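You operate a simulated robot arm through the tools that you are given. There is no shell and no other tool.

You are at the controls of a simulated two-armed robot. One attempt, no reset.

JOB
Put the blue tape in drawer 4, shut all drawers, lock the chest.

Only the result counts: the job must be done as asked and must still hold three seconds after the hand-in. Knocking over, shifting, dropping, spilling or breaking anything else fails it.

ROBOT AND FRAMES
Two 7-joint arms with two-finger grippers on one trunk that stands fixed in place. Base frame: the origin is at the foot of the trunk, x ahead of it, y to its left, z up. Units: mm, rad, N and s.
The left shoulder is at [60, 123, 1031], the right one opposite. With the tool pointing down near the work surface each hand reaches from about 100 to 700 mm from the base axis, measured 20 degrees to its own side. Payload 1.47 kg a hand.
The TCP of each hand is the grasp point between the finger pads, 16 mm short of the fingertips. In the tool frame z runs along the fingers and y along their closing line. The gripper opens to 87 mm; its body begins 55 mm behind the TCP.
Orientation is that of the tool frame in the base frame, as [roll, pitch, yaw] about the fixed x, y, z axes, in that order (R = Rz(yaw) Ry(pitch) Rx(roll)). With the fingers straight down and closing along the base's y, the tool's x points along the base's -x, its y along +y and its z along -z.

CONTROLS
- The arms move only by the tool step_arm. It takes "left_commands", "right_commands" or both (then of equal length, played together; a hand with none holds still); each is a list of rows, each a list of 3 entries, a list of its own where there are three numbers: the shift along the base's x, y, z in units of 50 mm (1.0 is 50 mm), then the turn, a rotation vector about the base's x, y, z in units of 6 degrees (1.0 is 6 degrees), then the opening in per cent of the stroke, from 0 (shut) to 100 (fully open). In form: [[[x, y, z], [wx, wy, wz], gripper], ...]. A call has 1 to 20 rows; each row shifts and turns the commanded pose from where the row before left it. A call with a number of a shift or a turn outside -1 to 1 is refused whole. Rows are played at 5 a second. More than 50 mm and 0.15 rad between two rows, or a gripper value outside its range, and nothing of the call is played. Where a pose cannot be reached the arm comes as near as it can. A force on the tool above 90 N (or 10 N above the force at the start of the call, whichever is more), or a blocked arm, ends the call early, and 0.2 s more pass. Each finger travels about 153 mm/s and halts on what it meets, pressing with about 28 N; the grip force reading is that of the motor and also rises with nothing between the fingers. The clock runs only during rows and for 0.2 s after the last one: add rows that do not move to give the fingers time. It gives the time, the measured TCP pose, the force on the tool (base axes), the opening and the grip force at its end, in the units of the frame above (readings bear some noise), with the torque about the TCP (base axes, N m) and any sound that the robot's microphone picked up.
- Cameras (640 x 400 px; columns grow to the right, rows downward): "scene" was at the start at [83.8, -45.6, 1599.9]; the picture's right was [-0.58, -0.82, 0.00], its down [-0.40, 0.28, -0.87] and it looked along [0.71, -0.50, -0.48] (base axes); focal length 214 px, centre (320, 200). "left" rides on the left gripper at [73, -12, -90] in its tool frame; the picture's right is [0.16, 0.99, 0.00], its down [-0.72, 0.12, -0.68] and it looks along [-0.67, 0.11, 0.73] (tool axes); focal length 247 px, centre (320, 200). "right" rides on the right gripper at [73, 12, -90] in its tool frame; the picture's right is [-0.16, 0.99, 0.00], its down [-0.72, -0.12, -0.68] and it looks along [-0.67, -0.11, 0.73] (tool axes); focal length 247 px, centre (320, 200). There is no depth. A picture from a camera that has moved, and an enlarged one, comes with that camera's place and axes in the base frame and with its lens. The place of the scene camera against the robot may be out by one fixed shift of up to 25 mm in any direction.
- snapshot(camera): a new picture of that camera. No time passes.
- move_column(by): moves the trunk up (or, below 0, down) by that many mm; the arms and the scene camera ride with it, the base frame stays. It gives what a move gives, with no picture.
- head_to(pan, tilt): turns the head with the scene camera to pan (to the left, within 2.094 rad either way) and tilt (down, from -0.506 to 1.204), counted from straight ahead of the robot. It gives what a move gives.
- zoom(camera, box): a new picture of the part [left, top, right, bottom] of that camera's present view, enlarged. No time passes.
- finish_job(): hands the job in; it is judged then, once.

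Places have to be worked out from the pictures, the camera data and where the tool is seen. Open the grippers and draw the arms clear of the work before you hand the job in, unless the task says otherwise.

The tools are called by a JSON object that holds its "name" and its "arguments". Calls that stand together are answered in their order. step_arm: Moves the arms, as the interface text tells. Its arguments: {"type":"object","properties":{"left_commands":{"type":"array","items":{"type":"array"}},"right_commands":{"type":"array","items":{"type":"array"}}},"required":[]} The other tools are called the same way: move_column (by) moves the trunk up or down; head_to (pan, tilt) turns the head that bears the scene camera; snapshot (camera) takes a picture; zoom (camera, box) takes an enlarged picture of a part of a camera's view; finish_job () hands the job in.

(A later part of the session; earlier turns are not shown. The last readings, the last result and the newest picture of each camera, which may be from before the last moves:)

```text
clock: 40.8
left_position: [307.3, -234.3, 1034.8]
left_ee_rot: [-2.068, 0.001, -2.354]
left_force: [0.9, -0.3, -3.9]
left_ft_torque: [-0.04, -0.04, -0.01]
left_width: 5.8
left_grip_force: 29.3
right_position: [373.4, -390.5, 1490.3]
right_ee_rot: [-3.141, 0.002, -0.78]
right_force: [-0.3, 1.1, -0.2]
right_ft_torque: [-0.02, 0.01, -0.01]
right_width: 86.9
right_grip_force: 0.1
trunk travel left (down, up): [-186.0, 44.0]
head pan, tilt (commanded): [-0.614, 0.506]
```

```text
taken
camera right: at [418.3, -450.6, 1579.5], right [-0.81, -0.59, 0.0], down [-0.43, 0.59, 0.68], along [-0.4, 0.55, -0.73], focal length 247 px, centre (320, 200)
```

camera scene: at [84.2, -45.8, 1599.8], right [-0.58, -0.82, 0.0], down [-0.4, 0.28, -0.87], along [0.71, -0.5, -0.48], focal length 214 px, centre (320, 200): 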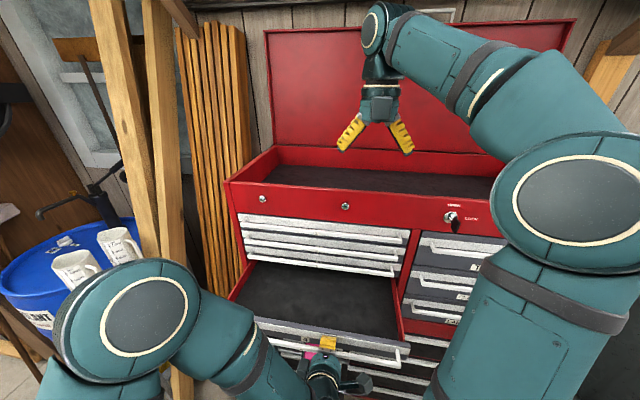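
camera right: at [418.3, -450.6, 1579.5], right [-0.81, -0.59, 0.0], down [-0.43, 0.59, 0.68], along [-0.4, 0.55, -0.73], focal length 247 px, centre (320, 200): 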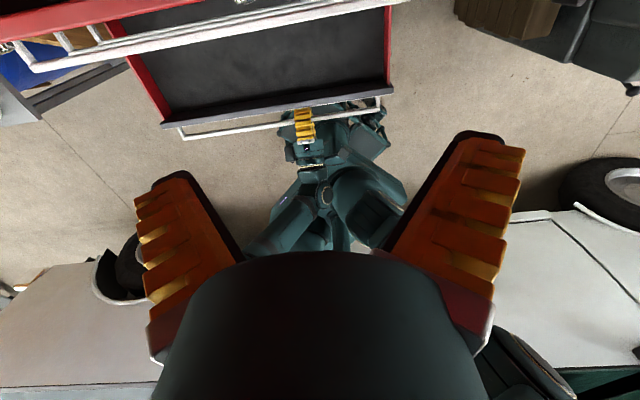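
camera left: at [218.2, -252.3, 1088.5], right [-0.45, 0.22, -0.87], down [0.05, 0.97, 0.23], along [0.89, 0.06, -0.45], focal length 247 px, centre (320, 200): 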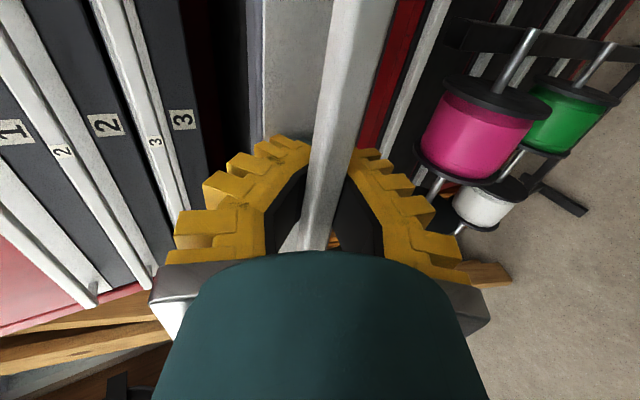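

The 180° yaw is done and the camera is now on the tray side. I'll move in over the rail, keeping the fingertips above Z≈1390, and stop short of the tape to look.

{"name": "step_arm", "arguments": {"right_commands": [[[0.44, -0.41, -0.7], [0, 0, 0], 100], [[0.44, -0.41, -0.7], [0, 0, 0], 100], [[0.44, -0.41, -0.1], [0, 0, 0], 100], [[0.44, -0.41, 0], [0, 0, 0], 100]]}}

{"name": "snapshot", "arguments": {"camera": "scene"}}

{"name": "snapshot", "arguments": {"camera": "right"}}

```text
clock: 41.8
left_position: [308.1, -235.0, 1035.6]
left_ee_rot: [-2.07, 0.001, -2.356]
left_force: [1.7, -2.0, -5.9]
left_ft_torque: [-0.15, 0.02, -0.2]
left_width: 6.0
left_grip_force: 29.1
right_position: [462.6, -470.8, 1414.3]
right_ee_rot: [-3.141, 0.004, -0.786]
right_force: [0.1, 1.0, 0.0]
right_ft_torque: [0.0, 0.0, 0.02]
right_width: 87.3
right_grip_force: 0.1
trunk travel left (down, up): [-186.0, 44.0]
head pan, tilt (commanded): [-0.614, 0.506]
```

```text
taken
camera scene: at [85.0, -46.3, 1599.8], right [-0.58, -0.82, 0.0], down [-0.4, 0.28, -0.87], along [0.71, -0.5, -0.49], focal length 214 px, centre (320, 200)
```

scene: 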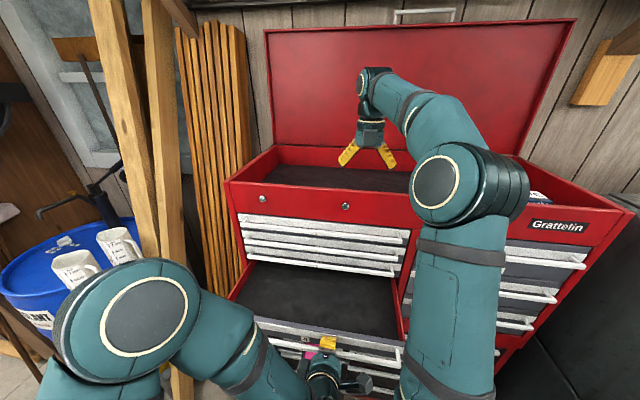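

```text
taken
camera right: at [506.8, -531.8, 1503.2], right [-0.81, -0.59, 0.0], down [-0.43, 0.59, 0.68], along [-0.4, 0.55, -0.73], focal length 247 px, centre (320, 200)
```

right: 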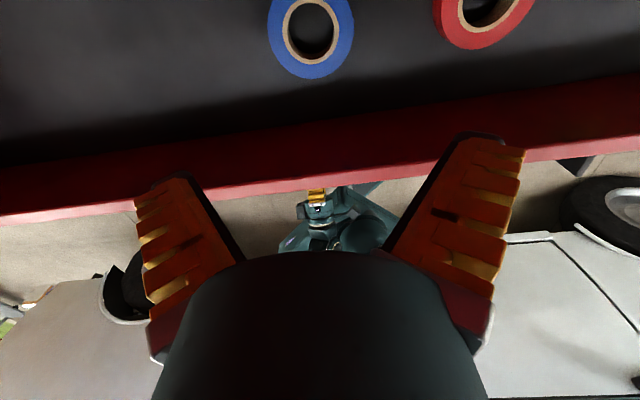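

The hand is over the tray with the tape just ahead of it. I'll move 40 mm further in and down slightly, then look again.

{"name": "step_arm", "arguments": {"right_commands": [[[0.28, -0.28, -0.2], [0, 0, 0], 100], [[0.28, -0.28, -0.2], [0, 0, 0], 100], [[0, 0, -0.2], [0, 0, 0], 100]]}}

{"name": "snapshot", "arguments": {"camera": "scene"}}

{"name": "snapshot", "arguments": {"camera": "right"}}

```text
clock: 42.6
left_position: [307.0, -234.8, 1036.0]
left_ee_rot: [-2.071, 0.001, -2.355]
left_force: [-0.4, 0.1, -4.7]
left_ft_torque: [-0.03, -0.05, 0.13]
left_width: 6.1
left_grip_force: 28.7
right_position: [490.9, -499.1, 1385.3]
right_ee_rot: [3.141, 0.004, -0.784]
right_force: [-1.2, -0.2, -0.9]
right_ft_torque: [0.01, -0.02, 0.04]
right_width: 86.8
right_grip_force: 0.1
trunk travel left (down, up): [-186.0, 44.0]
head pan, tilt (commanded): [-0.614, 0.506]
```

```text
taken
camera scene: at [84.1, -45.8, 1599.8], right [-0.58, -0.82, 0.0], down [-0.4, 0.28, -0.87], along [0.71, -0.5, -0.48], focal length 214 px, centre (320, 200)
```

scene: 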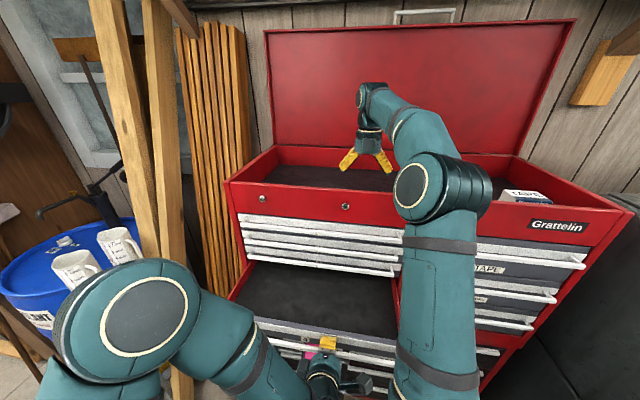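

```text
taken
camera right: at [533.9, -559.6, 1474.0], right [-0.81, -0.59, 0.0], down [-0.43, 0.59, 0.68], along [-0.4, 0.55, -0.73], focal length 247 px, centre (320, 200)
```

right: 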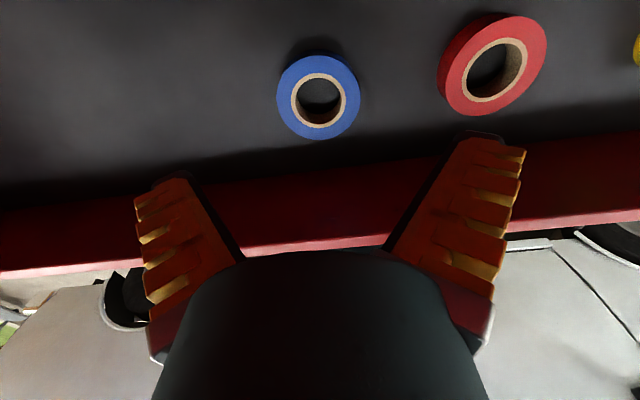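

Combining views, the tape's top face is at D≈704, L≈-6, Z≈1287 with a diameter of about 61 mm. That leaves about 13 mm on each side of the open fingers. I'll centre over it and descend partway.

{"name": "step_arm", "arguments": {"right_commands": [[[0.055, -0.06, 0], [0, 0, 0], 100], [[0, 0, -0.45], [0, 0, 0], 100], [[0, 0, -0.45], [0, 0, 0], 100], [[0, 0, -0.45], [0, 0, 0], 100]]}}

{"name": "snapshot", "arguments": {"camera": "right"}}

{"name": "zoom", "arguments": {"camera": "scene", "box": [220, 60, 560, 280]}}

```text
clock: 43.6
left_position: [307.0, -234.9, 1035.4]
left_ee_rot: [-2.07, 0.001, -2.356]
left_force: [0.6, -0.9, -4.7]
left_ft_torque: [-0.05, -0.09, -0.02]
left_width: 5.6
left_grip_force: 28.5
right_position: [494.2, -502.8, 1317.6]
right_ee_rot: [-3.139, 0.004, -0.785]
right_force: [-0.3, 1.0, 0.7]
right_ft_torque: [-0.01, 0.02, 0.02]
right_width: 87.2
right_grip_force: 0.1
trunk travel left (down, up): [-186.0, 44.0]
head pan, tilt (commanded): [-0.614, 0.506]
```

```text
taken
camera right: at [537.0, -562.4, 1406.4], right [-0.81, -0.59, 0.0], down [-0.43, 0.59, 0.68], along [-0.4, 0.55, -0.73], focal length 247 px, centre (320, 200)
```

right: 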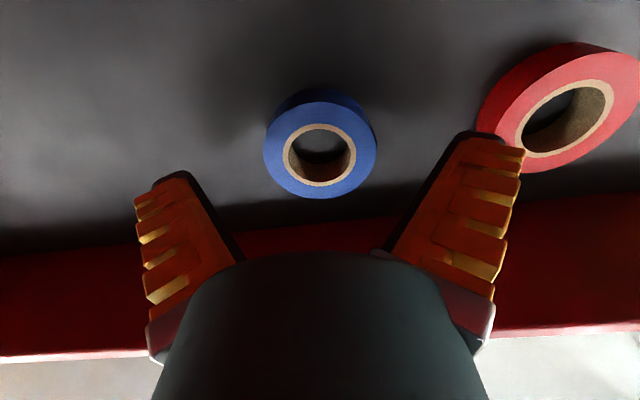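

```text
1.82 times, centred on (390, 170) of scene
camera zoom: at [84.1, -45.8, 1599.8], right [-0.58, -0.82, 0.0], down [-0.4, 0.28, -0.87], along [0.71, -0.5, -0.48], focal length 390 px, centre (193, 254)
```

zoom: 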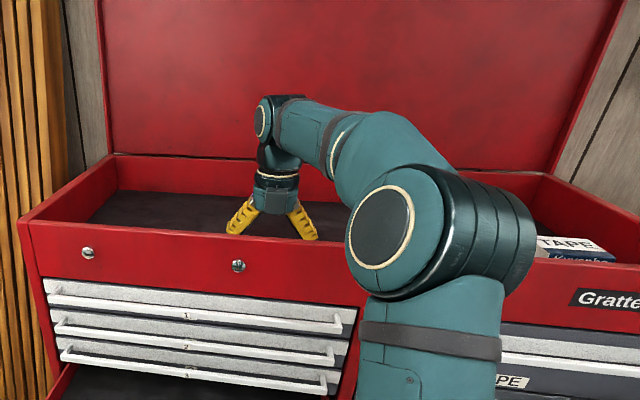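

The tape is centred between the fingers to within a millimetre or two. I'll lower another 32 mm and watch for floor contact.

{"name": "step_arm", "arguments": {"right_commands": [[[0, 0, -0.24], [0, 0, 0], 100], [[0, 0, -0.2], [0, 0, 0], 100], [[0, 0, -0.2], [0, 0, 0], 100]]}}

{"name": "snapshot", "arguments": {"camera": "right"}}

```text
clock: 44.4
left_position: [307.1, -234.3, 1035.6]
left_ee_rot: [-2.069, 0.002, -2.355]
left_force: [0.7, 0.3, -4.5]
left_ft_torque: [-0.04, -0.05, 0.03]
left_width: 6.1
left_grip_force: 29.2
right_position: [493.6, -504.1, 1285.5]
right_ee_rot: [-3.141, 0.004, -0.785]
right_force: [1.0, -1.0, 0.4]
right_ft_torque: [0.02, 0.03, 0.01]
right_width: 87.0
right_grip_force: 0.1
trunk travel left (down, up): [-186.0, 44.0]
head pan, tilt (commanded): [-0.614, 0.506]
```

```text
taken
camera right: at [537.1, -563.4, 1374.9], right [-0.81, -0.59, 0.0], down [-0.43, 0.59, 0.68], along [-0.4, 0.55, -0.73], focal length 247 px, centre (320, 200)
```

right: 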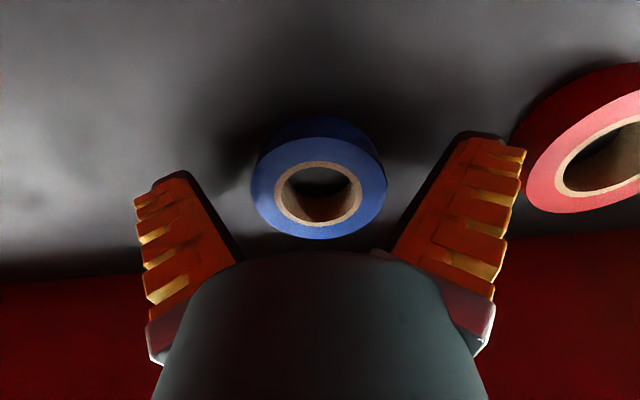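

The tape is centred between the pads, with the tips about 18-20 mm below its top and no floor contact. I'll close the gripper on it.

{"name": "step_arm", "arguments": {"right_commands": [[[0, 0, 0], [0, 0, 0], 70], [[0, 0, 0], [0, 0, 0], 55], [[0, 0, 0], [0, 0, 0], 40], [[0, 0, 0], [0, 0, 0], 40]]}}

{"name": "snapshot", "arguments": {"camera": "right"}}

```text
clock: 45.4
left_position: [307.9, -234.6, 1035.6]
left_ee_rot: [-2.07, 0.001, -2.353]
left_force: [2.4, 0.1, -7.4]
left_ft_torque: [-0.03, -0.08, -0.12]
left_width: 6.0
left_grip_force: 29.3
right_position: [494.3, -502.2, 1287.5]
right_ee_rot: [-3.14, 0.004, -0.785]
right_force: [-1.6, -3.3, 7.6]
right_ft_torque: [-0.19, 0.06, 0.0]
right_width: 57.0
right_grip_force: 27.9
trunk travel left (down, up): [-186.0, 44.0]
head pan, tilt (commanded): [-0.614, 0.506]
```

```text
taken
camera right: at [536.7, -563.4, 1375.7], right [-0.81, -0.59, 0.0], down [-0.43, 0.59, 0.68], along [-0.4, 0.55, -0.73], focal length 247 px, centre (320, 200)
```

right: 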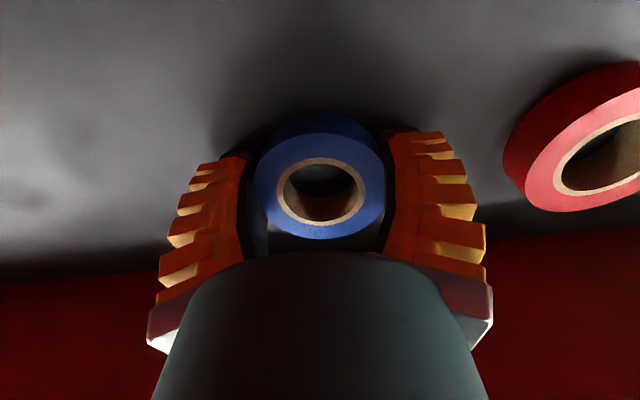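

The grip holds at 57 mm and 28 N. I'll lift straight up and check that only the blue tape comes along.

{"name": "step_arm", "arguments": {"right_commands": [[[0, 0, 0.2], [0, 0, 0], 40], [[0, 0, 0.4], [0, 0, 0], 40], [[0, 0, 0.5], [0, 0, 0], 40], [[0, 0, 0.5], [0, 0, 0], 40], [[0, 0, 0.35], [0, 0, 0], 40]]}}

{"name": "snapshot", "arguments": {"camera": "right"}}

{"name": "snapshot", "arguments": {"camera": "scene"}}

```text
clock: 46.6
left_position: [306.2, -235.6, 1035.3]
left_ee_rot: [-2.07, 0.002, -2.355]
left_force: [0.1, 1.3, -5.4]
left_ft_torque: [-0.07, -0.01, -0.05]
left_width: 6.2
left_grip_force: 29.0
right_position: [494.2, -503.3, 1383.3]
right_ee_rot: [3.141, 0.004, -0.785]
right_force: [0.1, 0.6, -0.9]
right_ft_torque: [-0.01, 0.01, 0.0]
right_width: 40.5
right_grip_force: 4.5
trunk travel left (down, up): [-186.0, 44.0]
head pan, tilt (commanded): [-0.614, 0.506]
```

```text
taken
camera right: at [537.5, -563.2, 1473.3], right [-0.81, -0.59, 0.0], down [-0.43, 0.59, 0.68], along [-0.4, 0.55, -0.73], focal length 247 px, centre (320, 200)
```

right: 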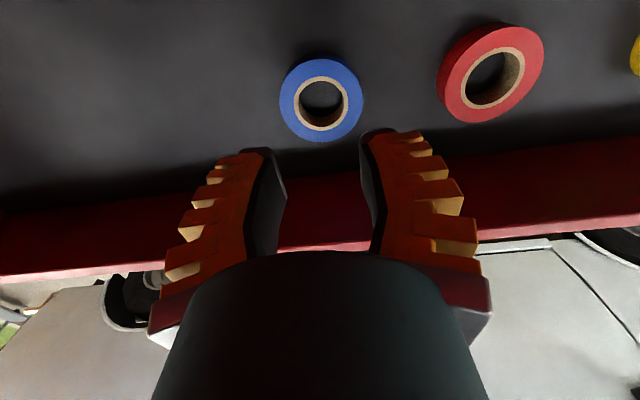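

```text
taken
camera scene: at [84.1, -45.6, 1599.9], right [-0.58, -0.82, 0.0], down [-0.4, 0.28, -0.87], along [0.71, -0.5, -0.48], focal length 214 px, centre (320, 200)
```

scene: 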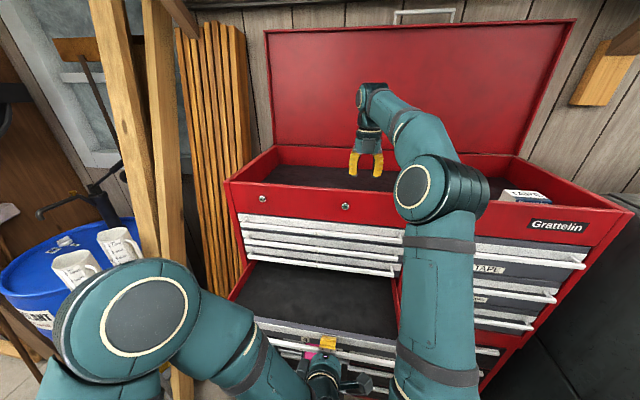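

The tape slid out of the pads as I lifted and is still flat on the tray floor, and nothing else has moved. These fingers pivot, so at 57 mm the pads flare outward. I'll look closely at the pad geometry before trying again.

{"name": "zoom", "arguments": {"camera": "right", "box": [140, 30, 500, 260]}}

{"name": "zoom", "arguments": {"camera": "scene", "box": [330, 70, 430, 190]}}

```text
1.74 times, centred on (320, 145) of right
camera zoom: at [537.5, -563.2, 1473.3], right [-0.81, -0.59, 0.0], down [-0.43, 0.59, 0.68], along [-0.4, 0.55, -0.73], focal length 430 px, centre (320, 296)
```

zoom: 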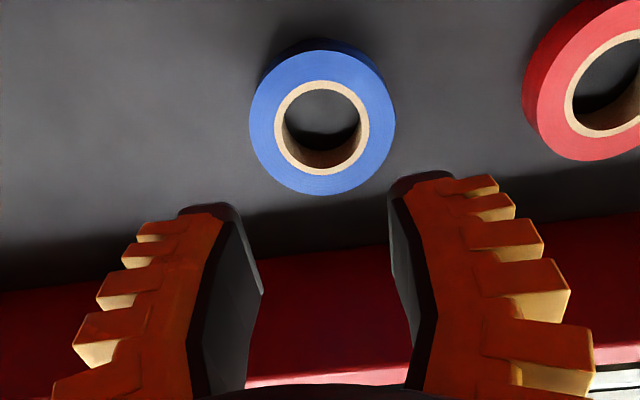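

```text
3.33 times, centred on (380, 130) of scene
camera zoom: at [84.1, -45.6, 1599.9], right [-0.58, -0.82, 0.0], down [-0.4, 0.28, -0.87], along [0.71, -0.5, -0.48], focal length 715 px, centre (120, 433)
```

zoom: 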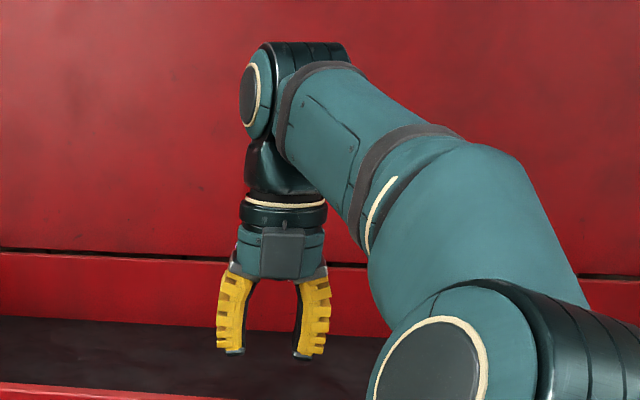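

At a 57 mm grip on this tape the pads flare outward by roughly 10-14° and push it down. Gripping nearer the fingertips needs less finger rotation and so less flare. I'll re-open, centre on the tape (now D≈708, L≈-8) and grip about 9 mm higher with a slow, staged lift.

{"name": "step_arm", "arguments": {"right_commands": [[[0.02, -0.063, 0], [0, 0, 0], 100], [[0, 0, -0.4], [0, 0, 0], 100], [[0, 0, -0.5], [0, 0, 0], 100], [[0, 0, -0.5], [0, 0, 0], 100], [[0, 0, -0.3], [0, 0, 0], 100]]}}

{"name": "snapshot", "arguments": {"camera": "right"}}

```text
clock: 47.8
left_position: [307.7, -235.6, 1035.2]
left_ee_rot: [-2.068, 0.001, -2.355]
left_force: [-0.8, 0.5, -5.2]
left_ft_torque: [-0.07, -0.09, -0.02]
left_width: 6.0
left_grip_force: 28.9
right_position: [493.7, -506.8, 1296.4]
right_ee_rot: [-3.14, 0.001, -0.783]
right_force: [-0.4, 0.0, -0.1]
right_ft_torque: [-0.02, -0.02, -0.01]
right_width: 86.9
right_grip_force: 0.0
trunk travel left (down, up): [-186.0, 44.0]
head pan, tilt (commanded): [-0.614, 0.506]
```

```text
taken
camera right: at [538.2, -566.7, 1386.0], right [-0.81, -0.59, 0.0], down [-0.43, 0.59, 0.68], along [-0.4, 0.55, -0.73], focal length 247 px, centre (320, 200)
```

right: 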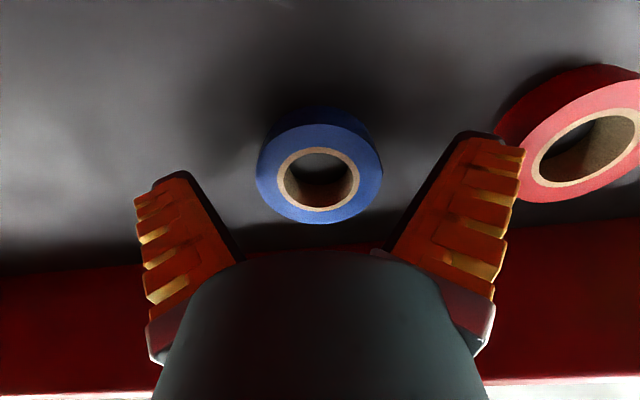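

I'm centred with the tips about 12 mm below the tape's top. I'll close fully and hold before lifting.

{"name": "step_arm", "arguments": {"right_commands": [[[0, 0, 0], [0, 0, 0], 60], [[0, 0, 0], [0, 0, 0], 40], [[0, 0, 0], [0, 0, 0], 20], [[0, 0, 0], [0, 0, 0], 20]]}}

{"name": "zoom", "arguments": {"camera": "right", "box": [140, 70, 500, 270]}}

```text
clock: 48.8
left_position: [307.1, -233.9, 1035.0]
left_ee_rot: [-2.07, 0.0, -2.354]
left_force: [1.7, -1.0, -8.6]
left_ft_torque: [-0.08, -0.03, -0.05]
left_width: 6.0
left_grip_force: 29.2
right_position: [494.3, -506.3, 1298.8]
right_ee_rot: [-3.141, 0.002, -0.783]
right_force: [-1.1, 0.3, 10.0]
right_ft_torque: [0.23, 0.21, 0.04]
right_width: 51.2
right_grip_force: 28.2
trunk travel left (down, up): [-186.0, 44.0]
head pan, tilt (commanded): [-0.614, 0.506]
```

```text
1.78 times, centred on (320, 170) of right
camera zoom: at [537.5, -566.5, 1387.2], right [-0.81, -0.59, 0.0], down [-0.43, 0.59, 0.68], along [-0.4, 0.55, -0.73], focal length 439 px, centre (320, 253)
```

zoom: 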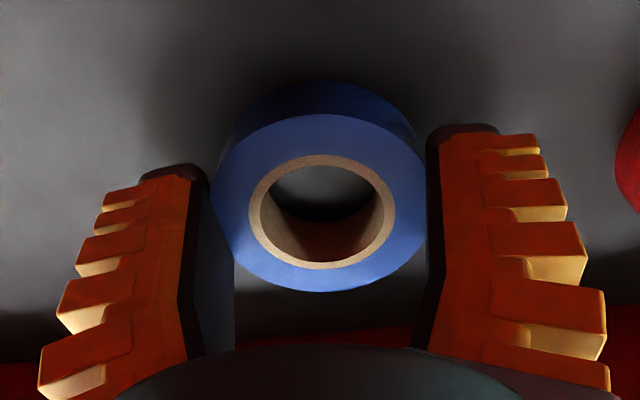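

The tape is pinched at 51 mm near the fingertips. I'll lift very slowly, 8 mm, and check the width and picture for slip.

{"name": "step_arm", "arguments": {"right_commands": [[[0, 0, 0.04], [0, 0, 0], 20], [[0, 0, 0.04], [0, 0, 0], 20], [[0, 0, 0.04], [0, 0, 0], 20], [[0, 0, 0.04], [0, 0, 0], 20]]}}

{"name": "zoom", "arguments": {"camera": "right", "box": [140, 70, 500, 270]}}

```text
clock: 49.8
left_position: [307.3, -235.8, 1035.2]
left_ee_rot: [-2.07, 0.0, -2.354]
left_force: [-0.7, 1.4, -4.9]
left_ft_torque: [-0.09, -0.09, -0.1]
left_width: 6.2
left_grip_force: 29.9
right_position: [494.2, -507.3, 1307.0]
right_ee_rot: [-3.141, 0.003, -0.785]
right_force: [0.4, -0.1, -0.4]
right_ft_torque: [0.01, 0.01, 0.02]
right_width: 46.1
right_grip_force: 28.0
trunk travel left (down, up): [-186.0, 44.0]
head pan, tilt (commanded): [-0.614, 0.506]
```

```text
1.78 times, centred on (320, 170) of right
camera zoom: at [538.2, -566.7, 1395.4], right [-0.81, -0.59, 0.0], down [-0.43, 0.59, 0.68], along [-0.4, 0.55, -0.73], focal length 439 px, centre (320, 253)
```

zoom: 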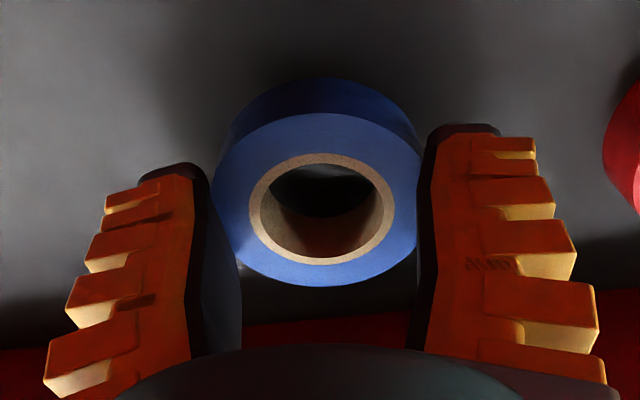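

In the hand's view the tape stayed nearly fixed, so it seems to be coming up with the hand, though the width dropped to 46 mm. I'll lift another 8 mm slowly and compare.

{"name": "step_arm", "arguments": {"right_commands": [[[0, 0, 0.04], [0, 0, 0], 20], [[0, 0, 0.04], [0, 0, 0], 20], [[0, 0, 0.04], [0, 0, 0], 20], [[0, 0, 0.04], [0, 0, 0], 20]]}}

{"name": "zoom", "arguments": {"camera": "right", "box": [140, 70, 500, 270]}}

```text
clock: 50.8
left_position: [306.0, -235.5, 1035.6]
left_ee_rot: [-2.07, 0.002, -2.354]
left_force: [-0.3, 0.8, -4.6]
left_ft_torque: [-0.08, -0.03, -0.03]
left_width: 6.0
left_grip_force: 29.2
right_position: [493.3, -506.8, 1314.1]
right_ee_rot: [-3.141, 0.003, -0.785]
right_force: [0.5, -0.2, -0.7]
right_ft_torque: [0.0, -0.01, -0.01]
right_width: 45.3
right_grip_force: 27.6
trunk travel left (down, up): [-186.0, 44.0]
head pan, tilt (commanded): [-0.614, 0.506]
```

```text
1.78 times, centred on (320, 170) of right
camera zoom: at [537.7, -566.2, 1403.9], right [-0.81, -0.59, 0.0], down [-0.43, 0.59, 0.68], along [-0.4, 0.55, -0.73], focal length 439 px, centre (320, 253)
```

zoom: 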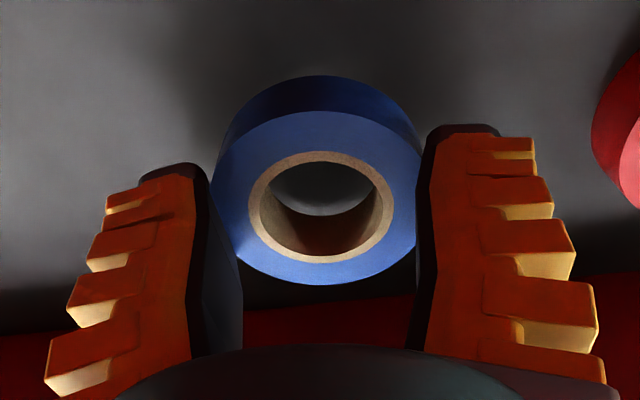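

The red tape is receding in the picture while the blue one stays fixed between the tips, so it is held off the floor. I'll continue lifting at a gentle rate and watch the width.

{"name": "step_arm", "arguments": {"right_commands": [[[0, 0, 0.08], [0, 0, 0], 20], [[0, 0, 0.1], [0, 0, 0], 20], [[0, 0, 0.1], [0, 0, 0], 20], [[0, 0, 0.1], [0, 0, 0], 20], [[0, 0, 0.1], [0, 0, 0], 20], [[0, 0, 0.1], [0, 0, 0], 20], [[0, 0, 0.1], [0, 0, 0], 20], [[0, 0, 0.1], [0, 0, 0], 20], [[0, 0, 0.1], [0, 0, 0], 20], [[0, 0, 0.1], [0, 0, 0], 20], [[0, 0, 0.1], [0, 0, 0], 20], [[0, 0, 0.1], [0, 0, 0], 20]]}}

{"name": "snapshot", "arguments": {"camera": "right"}}

{"name": "snapshot", "arguments": {"camera": "scene"}}

```text
clock: 53.4
left_position: [307.9, -235.1, 1034.2]
left_ee_rot: [-2.071, 0.002, -2.354]
left_force: [0.2, 0.6, -2.8]
left_ft_torque: [-0.06, -0.03, -0.01]
left_width: 5.9
left_grip_force: 29.2
right_position: [495.2, -508.5, 1373.0]
right_ee_rot: [-3.141, 0.004, -0.783]
right_force: [-0.1, 0.2, 0.2]
right_ft_torque: [0.01, 0.04, -0.01]
right_width: 23.8
right_grip_force: 5.1
trunk travel left (down, up): [-186.0, 44.0]
head pan, tilt (commanded): [-0.614, 0.506]
```

```text
taken
camera right: at [538.1, -566.6, 1462.5], right [-0.81, -0.59, 0.0], down [-0.43, 0.59, 0.68], along [-0.4, 0.55, -0.73], focal length 247 px, centre (320, 200)
```

right: 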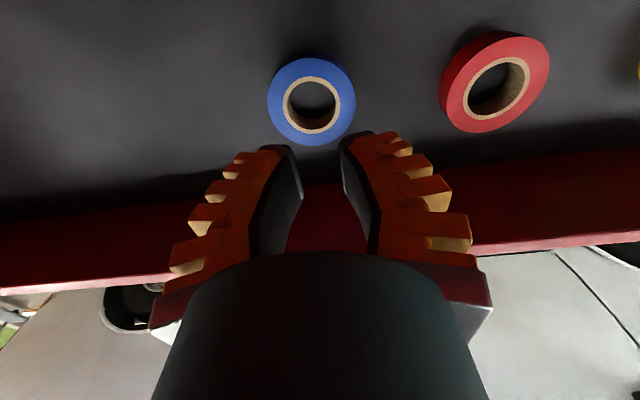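

```text
taken
camera scene: at [84.0, -45.6, 1599.9], right [-0.58, -0.82, 0.0], down [-0.4, 0.28, -0.87], along [0.71, -0.5, -0.48], focal length 214 px, centre (320, 200)
```

scene: 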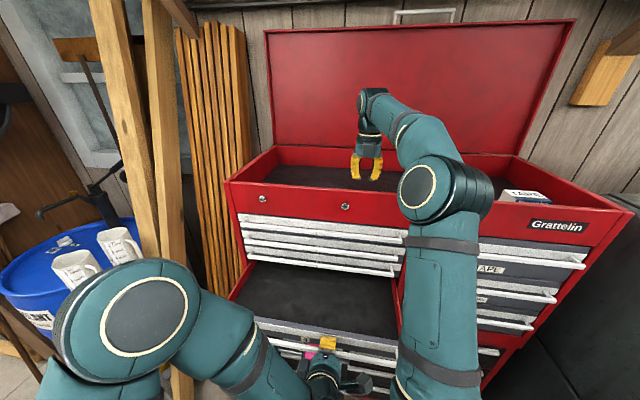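

The tape crept off the flared tips again, but it only dropped a few centimetres inside the tray and is still flat in its place. Its 61 mm diameter is too wide for these pivoting fingers. A better hold is to pinch the 15 mm ring wall with one finger in the hole, so I'll yaw the hand 90° back and measure the finger width from the scene camera.

{"name": "step_arm", "arguments": {"right_commands": [[[0, 0, 0.2], [0, 0, -1], 40], [[0, 0, 0.2], [0, 0, -1], 40], [[0, 0, 0], [0, 0, -1], 40], [[0, 0, 0], [0, 0, -1], 40], [[0, 0, 0], [0, 0, -1], 40], [[0, 0, 0], [0, 0, -1], 40], [[0, 0, 0], [0, 0, -1], 40], [[0, 0, 0], [0, 0, -1], 40], [[0, 0, 0], [0, 0, -1], 40], [[0, 0, 0], [0, 0, -1], 40], [[0, 0, 0], [0, 0, -1], 40], [[0, 0, 0], [0, 0, -1], 40], [[0, 0, 0], [0, 0, -1], 40], [[0, 0, 0], [0, 0, -1], 40], [[0, 0, 0], [0, 0, -1], 40]]}}

{"name": "zoom", "arguments": {"camera": "scene", "box": [330, 110, 410, 190]}}

{"name": "snapshot", "arguments": {"camera": "right"}}

```text
clock: 56.6
left_position: [307.1, -235.0, 1035.3]
left_ee_rot: [-2.069, 0.002, -2.355]
left_force: [-0.6, -0.4, -3.3]
left_ft_torque: [-0.1, -0.03, -0.06]
left_width: 5.9
left_grip_force: 29.2
right_position: [493.9, -506.5, 1391.8]
right_ee_rot: [3.141, 0.004, -2.357]
right_force: [-0.5, -0.1, -0.2]
right_ft_torque: [0.0, 0.01, 0.0]
right_width: 40.6
right_grip_force: 4.2
trunk travel left (down, up): [-186.0, 44.0]
head pan, tilt (commanded): [-0.614, 0.506]
```

```text
5.00 times, centred on (370, 150) of scene
camera zoom: at [84.0, -45.6, 1599.9], right [-0.58, -0.82, 0.0], down [-0.4, 0.28, -0.87], along [0.71, -0.5, -0.48], focal length 1072 px, centre (70, 450)
```

zoom: 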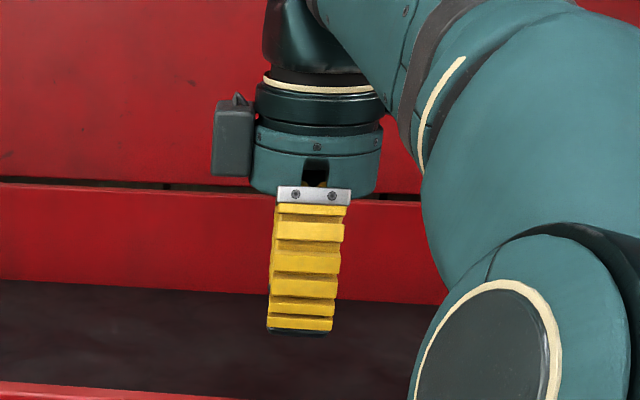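

```text
taken
camera right: at [434.5, -550.0, 1482.2], right [-0.59, 0.81, 0.0], down [0.59, 0.43, 0.68], along [0.55, 0.4, -0.73], focal length 247 px, centre (320, 200)
```

right: 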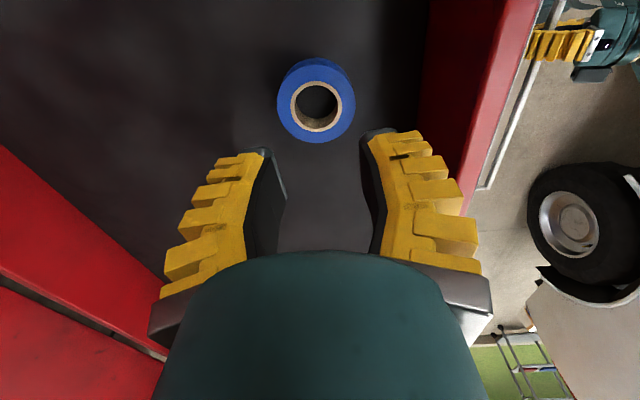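

The fingers are 36 mm wide, too wide to enter the 31 mm hole upright. If I tilt the hand about 45° sideways, a fingertip corner will fit, and I can then pinch the ring's back wall. I'll try that lean up high first, in small steps.

{"name": "step_arm", "arguments": {"right_commands": [[[0, 0, 0], [-0.707, 0.707, 0], 40], [[0, 0, 0], [-0.707, 0.707, 0], 40], [[0, 0, 0], [-0.707, 0.707, 0], 40], [[0, 0, 0], [-0.707, 0.707, 0], 40]]}}

{"name": "snapshot", "arguments": {"camera": "scene"}}

{"name": "snapshot", "arguments": {"camera": "right"}}

```text
clock: 57.6
left_position: [306.5, -234.7, 1034.7]
left_ee_rot: [-2.069, 0.002, -2.354]
left_force: [1.0, 0.5, -3.0]
left_ft_torque: [-0.14, 0.03, -0.18]
left_width: 6.0
left_grip_force: 28.8
right_position: [494.4, -505.2, 1393.3]
right_ee_rot: [-3.14, -0.416, -2.354]
right_force: [1.4, -0.1, -0.2]
right_ft_torque: [-0.02, 0.0, 0.02]
right_width: 40.7
right_grip_force: 5.0
trunk travel left (down, up): [-186.0, 44.0]
head pan, tilt (commanded): [-0.614, 0.506]
```

```text
taken
camera scene: at [84.2, -45.5, 1599.9], right [-0.58, -0.82, 0.0], down [-0.4, 0.28, -0.87], along [0.71, -0.5, -0.48], focal length 214 px, centre (320, 200)
```

scene: 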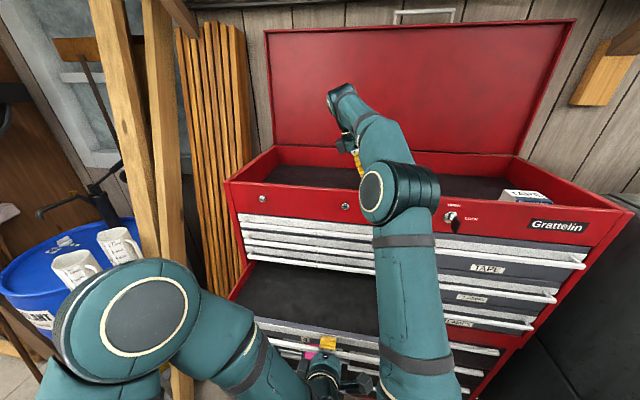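

```text
taken
camera right: at [464.9, -519.4, 1504.8], right [-0.6, 0.8, -0.06], down [0.74, 0.58, 0.33], along [0.3, 0.15, -0.94], focal length 247 px, centre (320, 200)
```

right: 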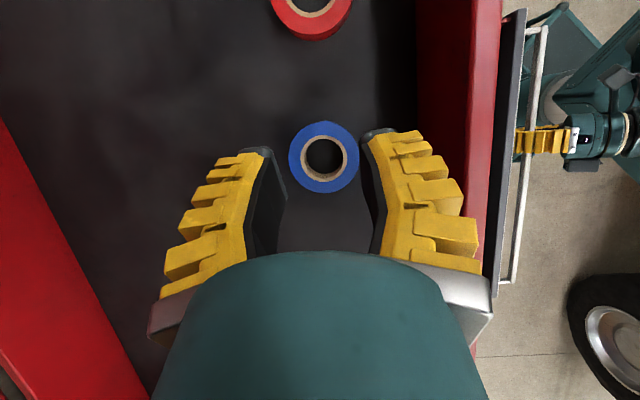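

The lean is working at 24° so far, with the tape seen from above at D≈711, L≈-4. I'll continue to 45°.

{"name": "step_arm", "arguments": {"right_commands": [[[0, 0, 0], [-0.707, 0.707, 0], 40], [[0, 0, 0], [-0.707, 0.707, 0], 40], [[0, 0, 0], [-0.707, 0.707, 0], 40]]}}

{"name": "snapshot", "arguments": {"camera": "scene"}}

{"name": "snapshot", "arguments": {"camera": "right"}}

```text
clock: 58.4
left_position: [306.8, -235.8, 1035.1]
left_ee_rot: [-2.07, 0.002, -2.355]
left_force: [1.8, 1.7, -3.0]
left_ft_torque: [-0.14, 0.0, -0.13]
left_width: 6.0
left_grip_force: 28.7
right_position: [494.3, -505.5, 1392.5]
right_ee_rot: [-3.142, -0.732, -2.355]
right_force: [0.0, 0.1, -1.0]
right_ft_torque: [0.04, 0.02, -0.01]
right_width: 40.8
right_grip_force: 4.0
trunk travel left (down, up): [-186.0, 44.0]
head pan, tilt (commanded): [-0.614, 0.506]
```

```text
taken
camera scene: at [84.1, -45.6, 1599.9], right [-0.58, -0.82, 0.0], down [-0.4, 0.28, -0.87], along [0.71, -0.5, -0.48], focal length 214 px, centre (320, 200)
```

scene: 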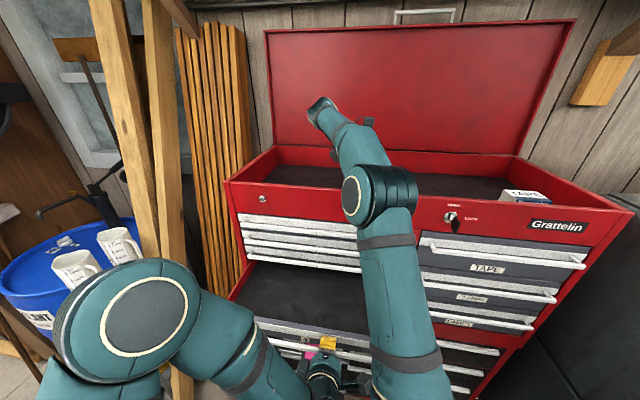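

```text
taken
camera right: at [490.2, -494.1, 1508.3], right [-0.62, 0.78, -0.1], down [0.78, 0.62, 0.02], along [0.08, -0.07, -0.99], focal length 247 px, centre (320, 200)
```

right: 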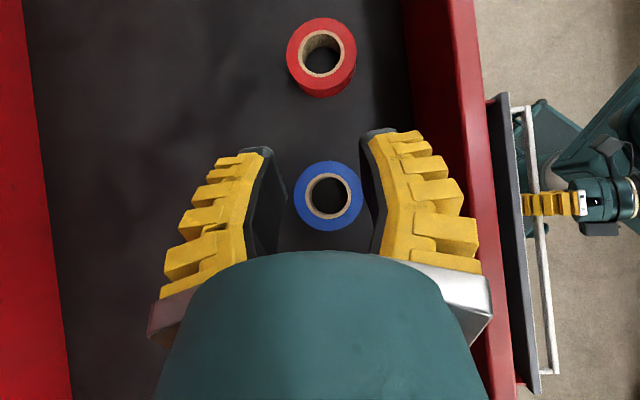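

The hand now leans 42° with the camera looking straight down, which is an ideal view. I'll zoom in to measure the ring.

{"name": "zoom", "arguments": {"camera": "right", "box": [230, 130, 430, 250]}}

```text
3.20 times, centred on (330, 190) of right
camera zoom: at [490.2, -494.1, 1508.3], right [-0.62, 0.78, -0.1], down [0.78, 0.62, 0.02], along [0.08, -0.07, -0.99], focal length 790 px, centre (288, 232)
```

zoom: 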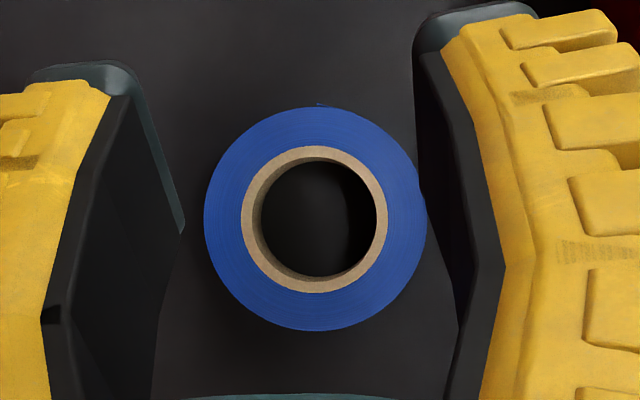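

The tape is centred at D=711.5, L=-4, with a hole of about 34 mm and a 14 mm wall. I'll set the fingers to 30% and shift so the front finger's lower corner is over the hole and the back finger lies behind the ring. Then I'll lower partway and check.

{"name": "step_arm", "arguments": {"right_commands": [[[0.2, -0.166, 0], [0, 0, 0], 30], [[0.203, -0.166, 0], [0, 0, 0], 30], [[0, 0, -0.4], [0, 0, 0], 30], [[0, 0, -0.4], [0, 0, 0], 30], [[0, 0, -0.4], [0, 0, 0], 30]]}}

{"name": "zoom", "arguments": {"camera": "right", "box": [200, 100, 440, 260]}}

{"name": "snapshot", "arguments": {"camera": "scene"}}

```text
clock: 59.6
left_position: [307.3, -235.2, 1036.1]
left_ee_rot: [-2.068, 0.002, -2.355]
left_force: [1.1, -0.3, -2.0]
left_ft_torque: [-0.05, 0.01, 0.01]
left_width: 6.1
left_grip_force: 28.6
right_position: [513.4, -522.8, 1334.1]
right_ee_rot: [3.141, -0.729, -2.354]
right_force: [-0.9, 0.1, -0.2]
right_ft_torque: [-0.01, 0.0, 0.0]
right_width: 32.2
right_grip_force: 4.8
trunk travel left (down, up): [-186.0, 44.0]
head pan, tilt (commanded): [-0.614, 0.506]
```

```text
2.50 times, centred on (320, 180) of right
camera zoom: at [509.9, -511.3, 1447.8], right [-0.62, 0.78, -0.1], down [0.78, 0.62, 0.02], along [0.08, -0.07, -0.99], focal length 617 px, centre (320, 250)
```

zoom: 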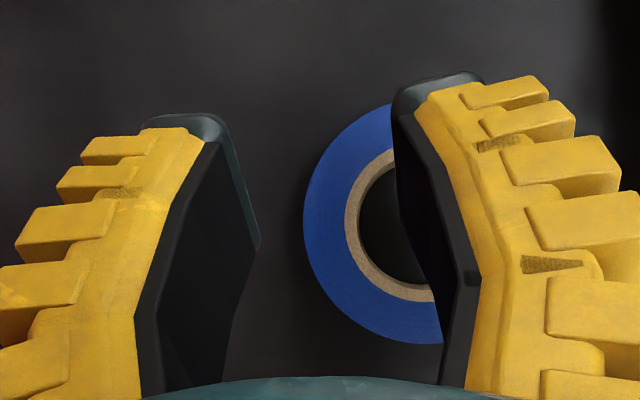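

```text
taken
camera scene: at [84.0, -45.7, 1599.9], right [-0.58, -0.82, 0.0], down [-0.4, 0.28, -0.87], along [0.71, -0.5, -0.48], focal length 214 px, centre (320, 200)
```

scene: 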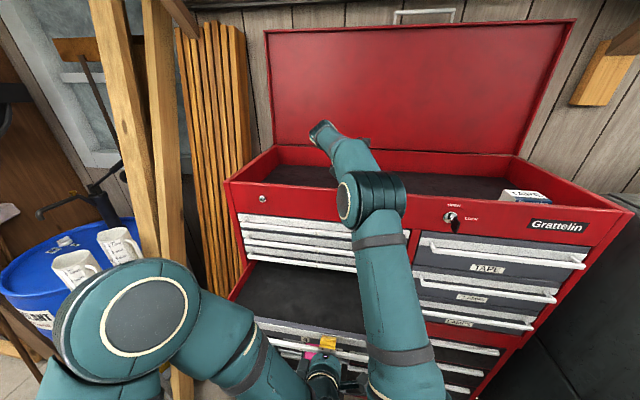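

The prediction matches the picture: the front finger's pad is 5 mm inside the hole's centre line and the back finger clears the ring by about 6 mm. I'll nudge 1-2 mm and lower until the corner is at the ring's top face.

{"name": "step_arm", "arguments": {"right_commands": [[[0.038, -0.004, -0.1], [0, 0, 0], 30], [[0, 0, -0.15], [0, 0, 0], 30], [[0, 0, -0.15], [0, 0, 0], 30]]}}

{"name": "zoom", "arguments": {"camera": "right", "box": [200, 100, 440, 260]}}

```text
clock: 60.4
left_position: [306.2, -234.9, 1034.5]
left_ee_rot: [-2.069, 0.001, -2.354]
left_force: [0.2, 0.1, -3.5]
left_ft_torque: [-0.07, -0.03, 0.0]
left_width: 5.9
left_grip_force: 29.2
right_position: [517.9, -523.0, 1315.3]
right_ee_rot: [3.141, -0.73, -2.355]
right_force: [0.3, 0.5, 0.7]
right_ft_torque: [0.02, -0.01, -0.03]
right_width: 32.3
right_grip_force: 4.4
trunk travel left (down, up): [-186.0, 44.0]
head pan, tilt (commanded): [-0.614, 0.506]
```

```text
2.50 times, centred on (320, 180) of right
camera zoom: at [512.2, -512.0, 1429.1], right [-0.62, 0.78, -0.11], down [0.78, 0.62, 0.03], along [0.08, -0.07, -0.99], focal length 617 px, centre (320, 250)
```

zoom: 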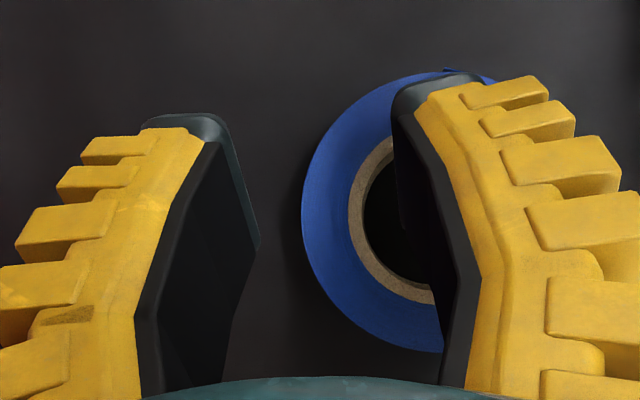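

The finger corner sits just inside the hole at about the ring's top level. I'll shift 1.5 mm towards the front for margin and lower another 13 mm in small steps, watching the force.

{"name": "step_arm", "arguments": {"right_commands": [[[-0.021, 0.021, -0.08], [0, 0, 0], 30], [[0, 0, -0.09], [0, 0, 0], 30], [[0, 0, -0.09], [0, 0, 0], 30]]}}

{"name": "zoom", "arguments": {"camera": "right", "box": [200, 100, 440, 260]}}

```text
clock: 61.2
left_position: [306.7, -234.7, 1035.6]
left_ee_rot: [-2.07, 0.004, -2.354]
left_force: [0.4, 0.6, -3.4]
left_ft_torque: [-0.04, -0.04, -0.02]
left_width: 6.1
left_grip_force: 29.6
right_position: [515.5, -522.8, 1299.8]
right_ee_rot: [3.141, -0.729, -2.356]
right_force: [0.8, -0.4, 0.9]
right_ft_torque: [0.01, 0.03, 0.02]
right_width: 31.8
right_grip_force: 5.0
trunk travel left (down, up): [-186.0, 44.0]
head pan, tilt (commanded): [-0.614, 0.506]
```

```text
2.50 times, centred on (320, 180) of right
camera zoom: at [511.0, -510.0, 1415.2], right [-0.62, 0.78, -0.1], down [0.78, 0.62, 0.02], along [0.08, -0.07, -0.99], focal length 617 px, centre (320, 250)
```

zoom: 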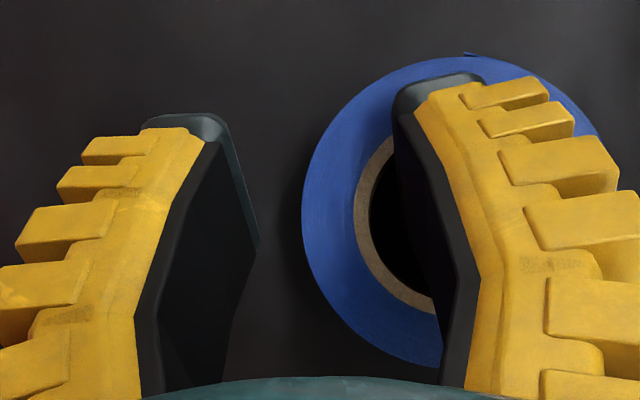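

The corner is inside the hole with no contact force. I'll close on the ring wall now.

{"name": "step_arm", "arguments": {"right_commands": [[[0, 0, 0], [0, 0, 0], 22], [[0, 0, 0], [0, 0, 0], 15], [[0, 0, 0], [0, 0, 0], 5], [[0, 0, 0], [0, 0, 0], 0]]}}

{"name": "zoom", "arguments": {"camera": "right", "box": [200, 100, 440, 260]}}

```text
clock: 62.2
left_position: [306.3, -235.3, 1036.3]
left_ee_rot: [-2.071, 0.002, -2.355]
left_force: [-0.2, -2.2, -6.1]
left_ft_torque: [0.02, -0.08, 0.13]
left_width: 6.0
left_grip_force: 28.7
right_position: [515.0, -520.9, 1301.4]
right_ee_rot: [-3.139, -0.73, -2.355]
right_force: [1.1, 0.5, 7.1]
right_ft_torque: [0.1, -0.18, 0.0]
right_width: 5.8
right_grip_force: 27.9
trunk travel left (down, up): [-186.0, 44.0]
head pan, tilt (commanded): [-0.614, 0.506]
```

```text
2.50 times, centred on (320, 180) of right
camera zoom: at [510.8, -509.8, 1416.3], right [-0.62, 0.78, -0.11], down [0.78, 0.62, 0.03], along [0.09, -0.07, -0.99], focal length 617 px, centre (320, 250)
```

zoom: 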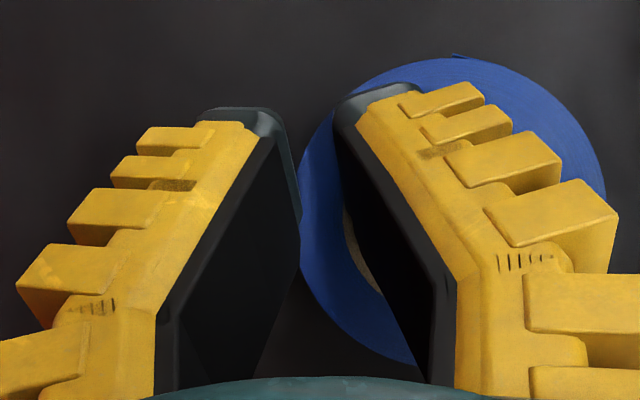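

The fingers closed to 5.8 mm with 28 N and an upward reaction of 7 N. I can't tell yet whether the wall is truly pinched, so I'll lift 8 mm slowly and compare views.

{"name": "step_arm", "arguments": {"right_commands": [[[0, 0, 0.04], [0, 0, 0], 0], [[0, 0, 0.04], [0, 0, 0], 0], [[0, 0, 0.04], [0, 0, 0], 0], [[0, 0, 0.04], [0, 0, 0], 0]]}}

{"name": "snapshot", "arguments": {"camera": "right"}}

{"name": "zoom", "arguments": {"camera": "right", "box": [200, 100, 440, 260]}}

```text
clock: 63.2
left_position: [307.4, -235.8, 1034.2]
left_ee_rot: [-2.07, 0.002, -2.353]
left_force: [0.0, 0.7, -2.3]
left_ft_torque: [-0.05, -0.02, -0.02]
left_width: 5.9
left_grip_force: 29.5
right_position: [514.5, -522.8, 1307.8]
right_ee_rot: [-3.141, -0.729, -2.354]
right_force: [-0.4, 0.0, 0.3]
right_ft_torque: [-0.04, 0.0, 0.0]
right_width: 6.0
right_grip_force: 27.9
trunk travel left (down, up): [-186.0, 44.0]
head pan, tilt (commanded): [-0.614, 0.506]
```

```text
taken
camera right: at [510.6, -509.9, 1423.9], right [-0.62, 0.78, -0.11], down [0.78, 0.62, 0.02], along [0.08, -0.07, -0.99], focal length 247 px, centre (320, 200)
```

right: 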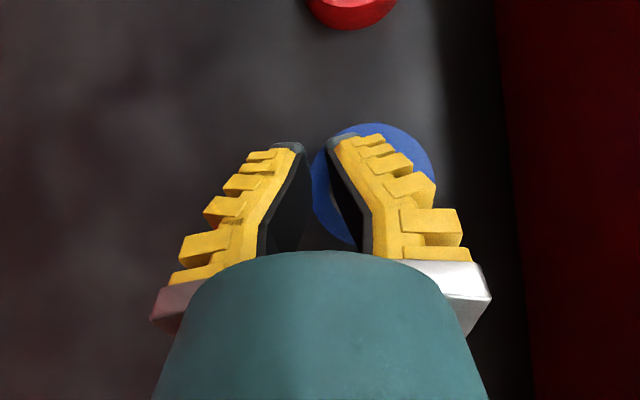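

```text
2.50 times, centred on (320, 180) of right
camera zoom: at [510.6, -509.9, 1423.9], right [-0.62, 0.78, -0.11], down [0.78, 0.62, 0.02], along [0.08, -0.07, -0.99], focal length 617 px, centre (320, 250)
```

zoom: 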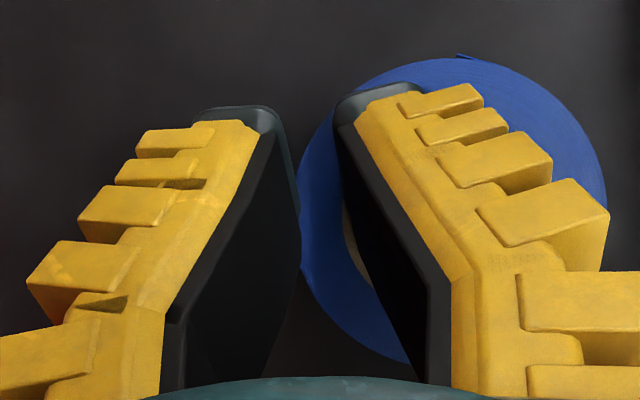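

The tape kept exactly the same size and place in the hand's view while the camera rose 8 mm, and the width is steady at 6.0 mm, so it is held this time. I'll lift further at a moderate rate.

{"name": "step_arm", "arguments": {"right_commands": [[[0, 0, 0.06], [0, 0, 0], 0], [[0, 0, 0.08], [0, 0, 0], 0], [[0, 0, 0.1], [0, 0, 0], 0], [[0, 0, 0.12], [0, 0, 0], 0], [[0, 0, 0.12], [0, 0, 0], 0], [[0, 0, 0.12], [0, 0, 0], 0]]}}

{"name": "zoom", "arguments": {"camera": "right", "box": [200, 60, 520, 260]}}

{"name": "snapshot", "arguments": {"camera": "scene"}}

```text
clock: 64.6
left_position: [307.6, -235.4, 1035.2]
left_ee_rot: [-2.07, 0.002, -2.355]
left_force: [-0.5, 0.3, -2.6]
left_ft_torque: [-0.08, -0.06, -0.01]
left_width: 6.1
left_grip_force: 29.2
right_position: [514.6, -523.0, 1340.2]
right_ee_rot: [-3.141, -0.73, -2.354]
right_force: [0.6, 0.2, -0.4]
right_ft_torque: [0.01, 0.03, 0.02]
right_width: 6.1
right_grip_force: 28.1
trunk travel left (down, up): [-186.0, 44.0]
head pan, tilt (commanded): [-0.614, 0.506]
```

```text
2.00 times, centred on (360, 160) of right
camera zoom: at [510.5, -510.0, 1453.8], right [-0.62, 0.78, -0.11], down [0.78, 0.62, 0.02], along [0.08, -0.07, -0.99], focal length 494 px, centre (240, 280)
```

zoom: 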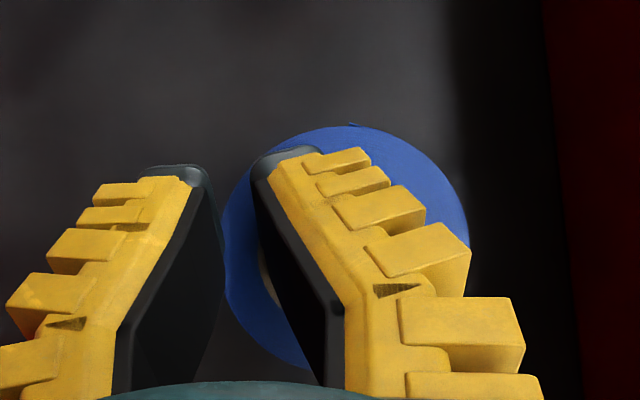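

```text
taken
camera scene: at [83.9, -45.6, 1599.9], right [-0.58, -0.82, 0.0], down [-0.4, 0.28, -0.87], along [0.71, -0.5, -0.48], focal length 214 px, centre (320, 200)
```

scene: 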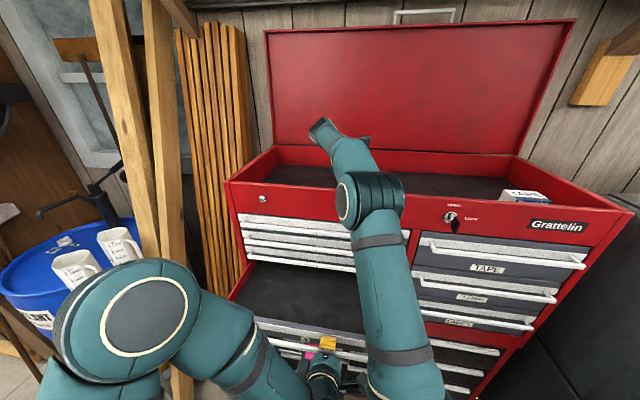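

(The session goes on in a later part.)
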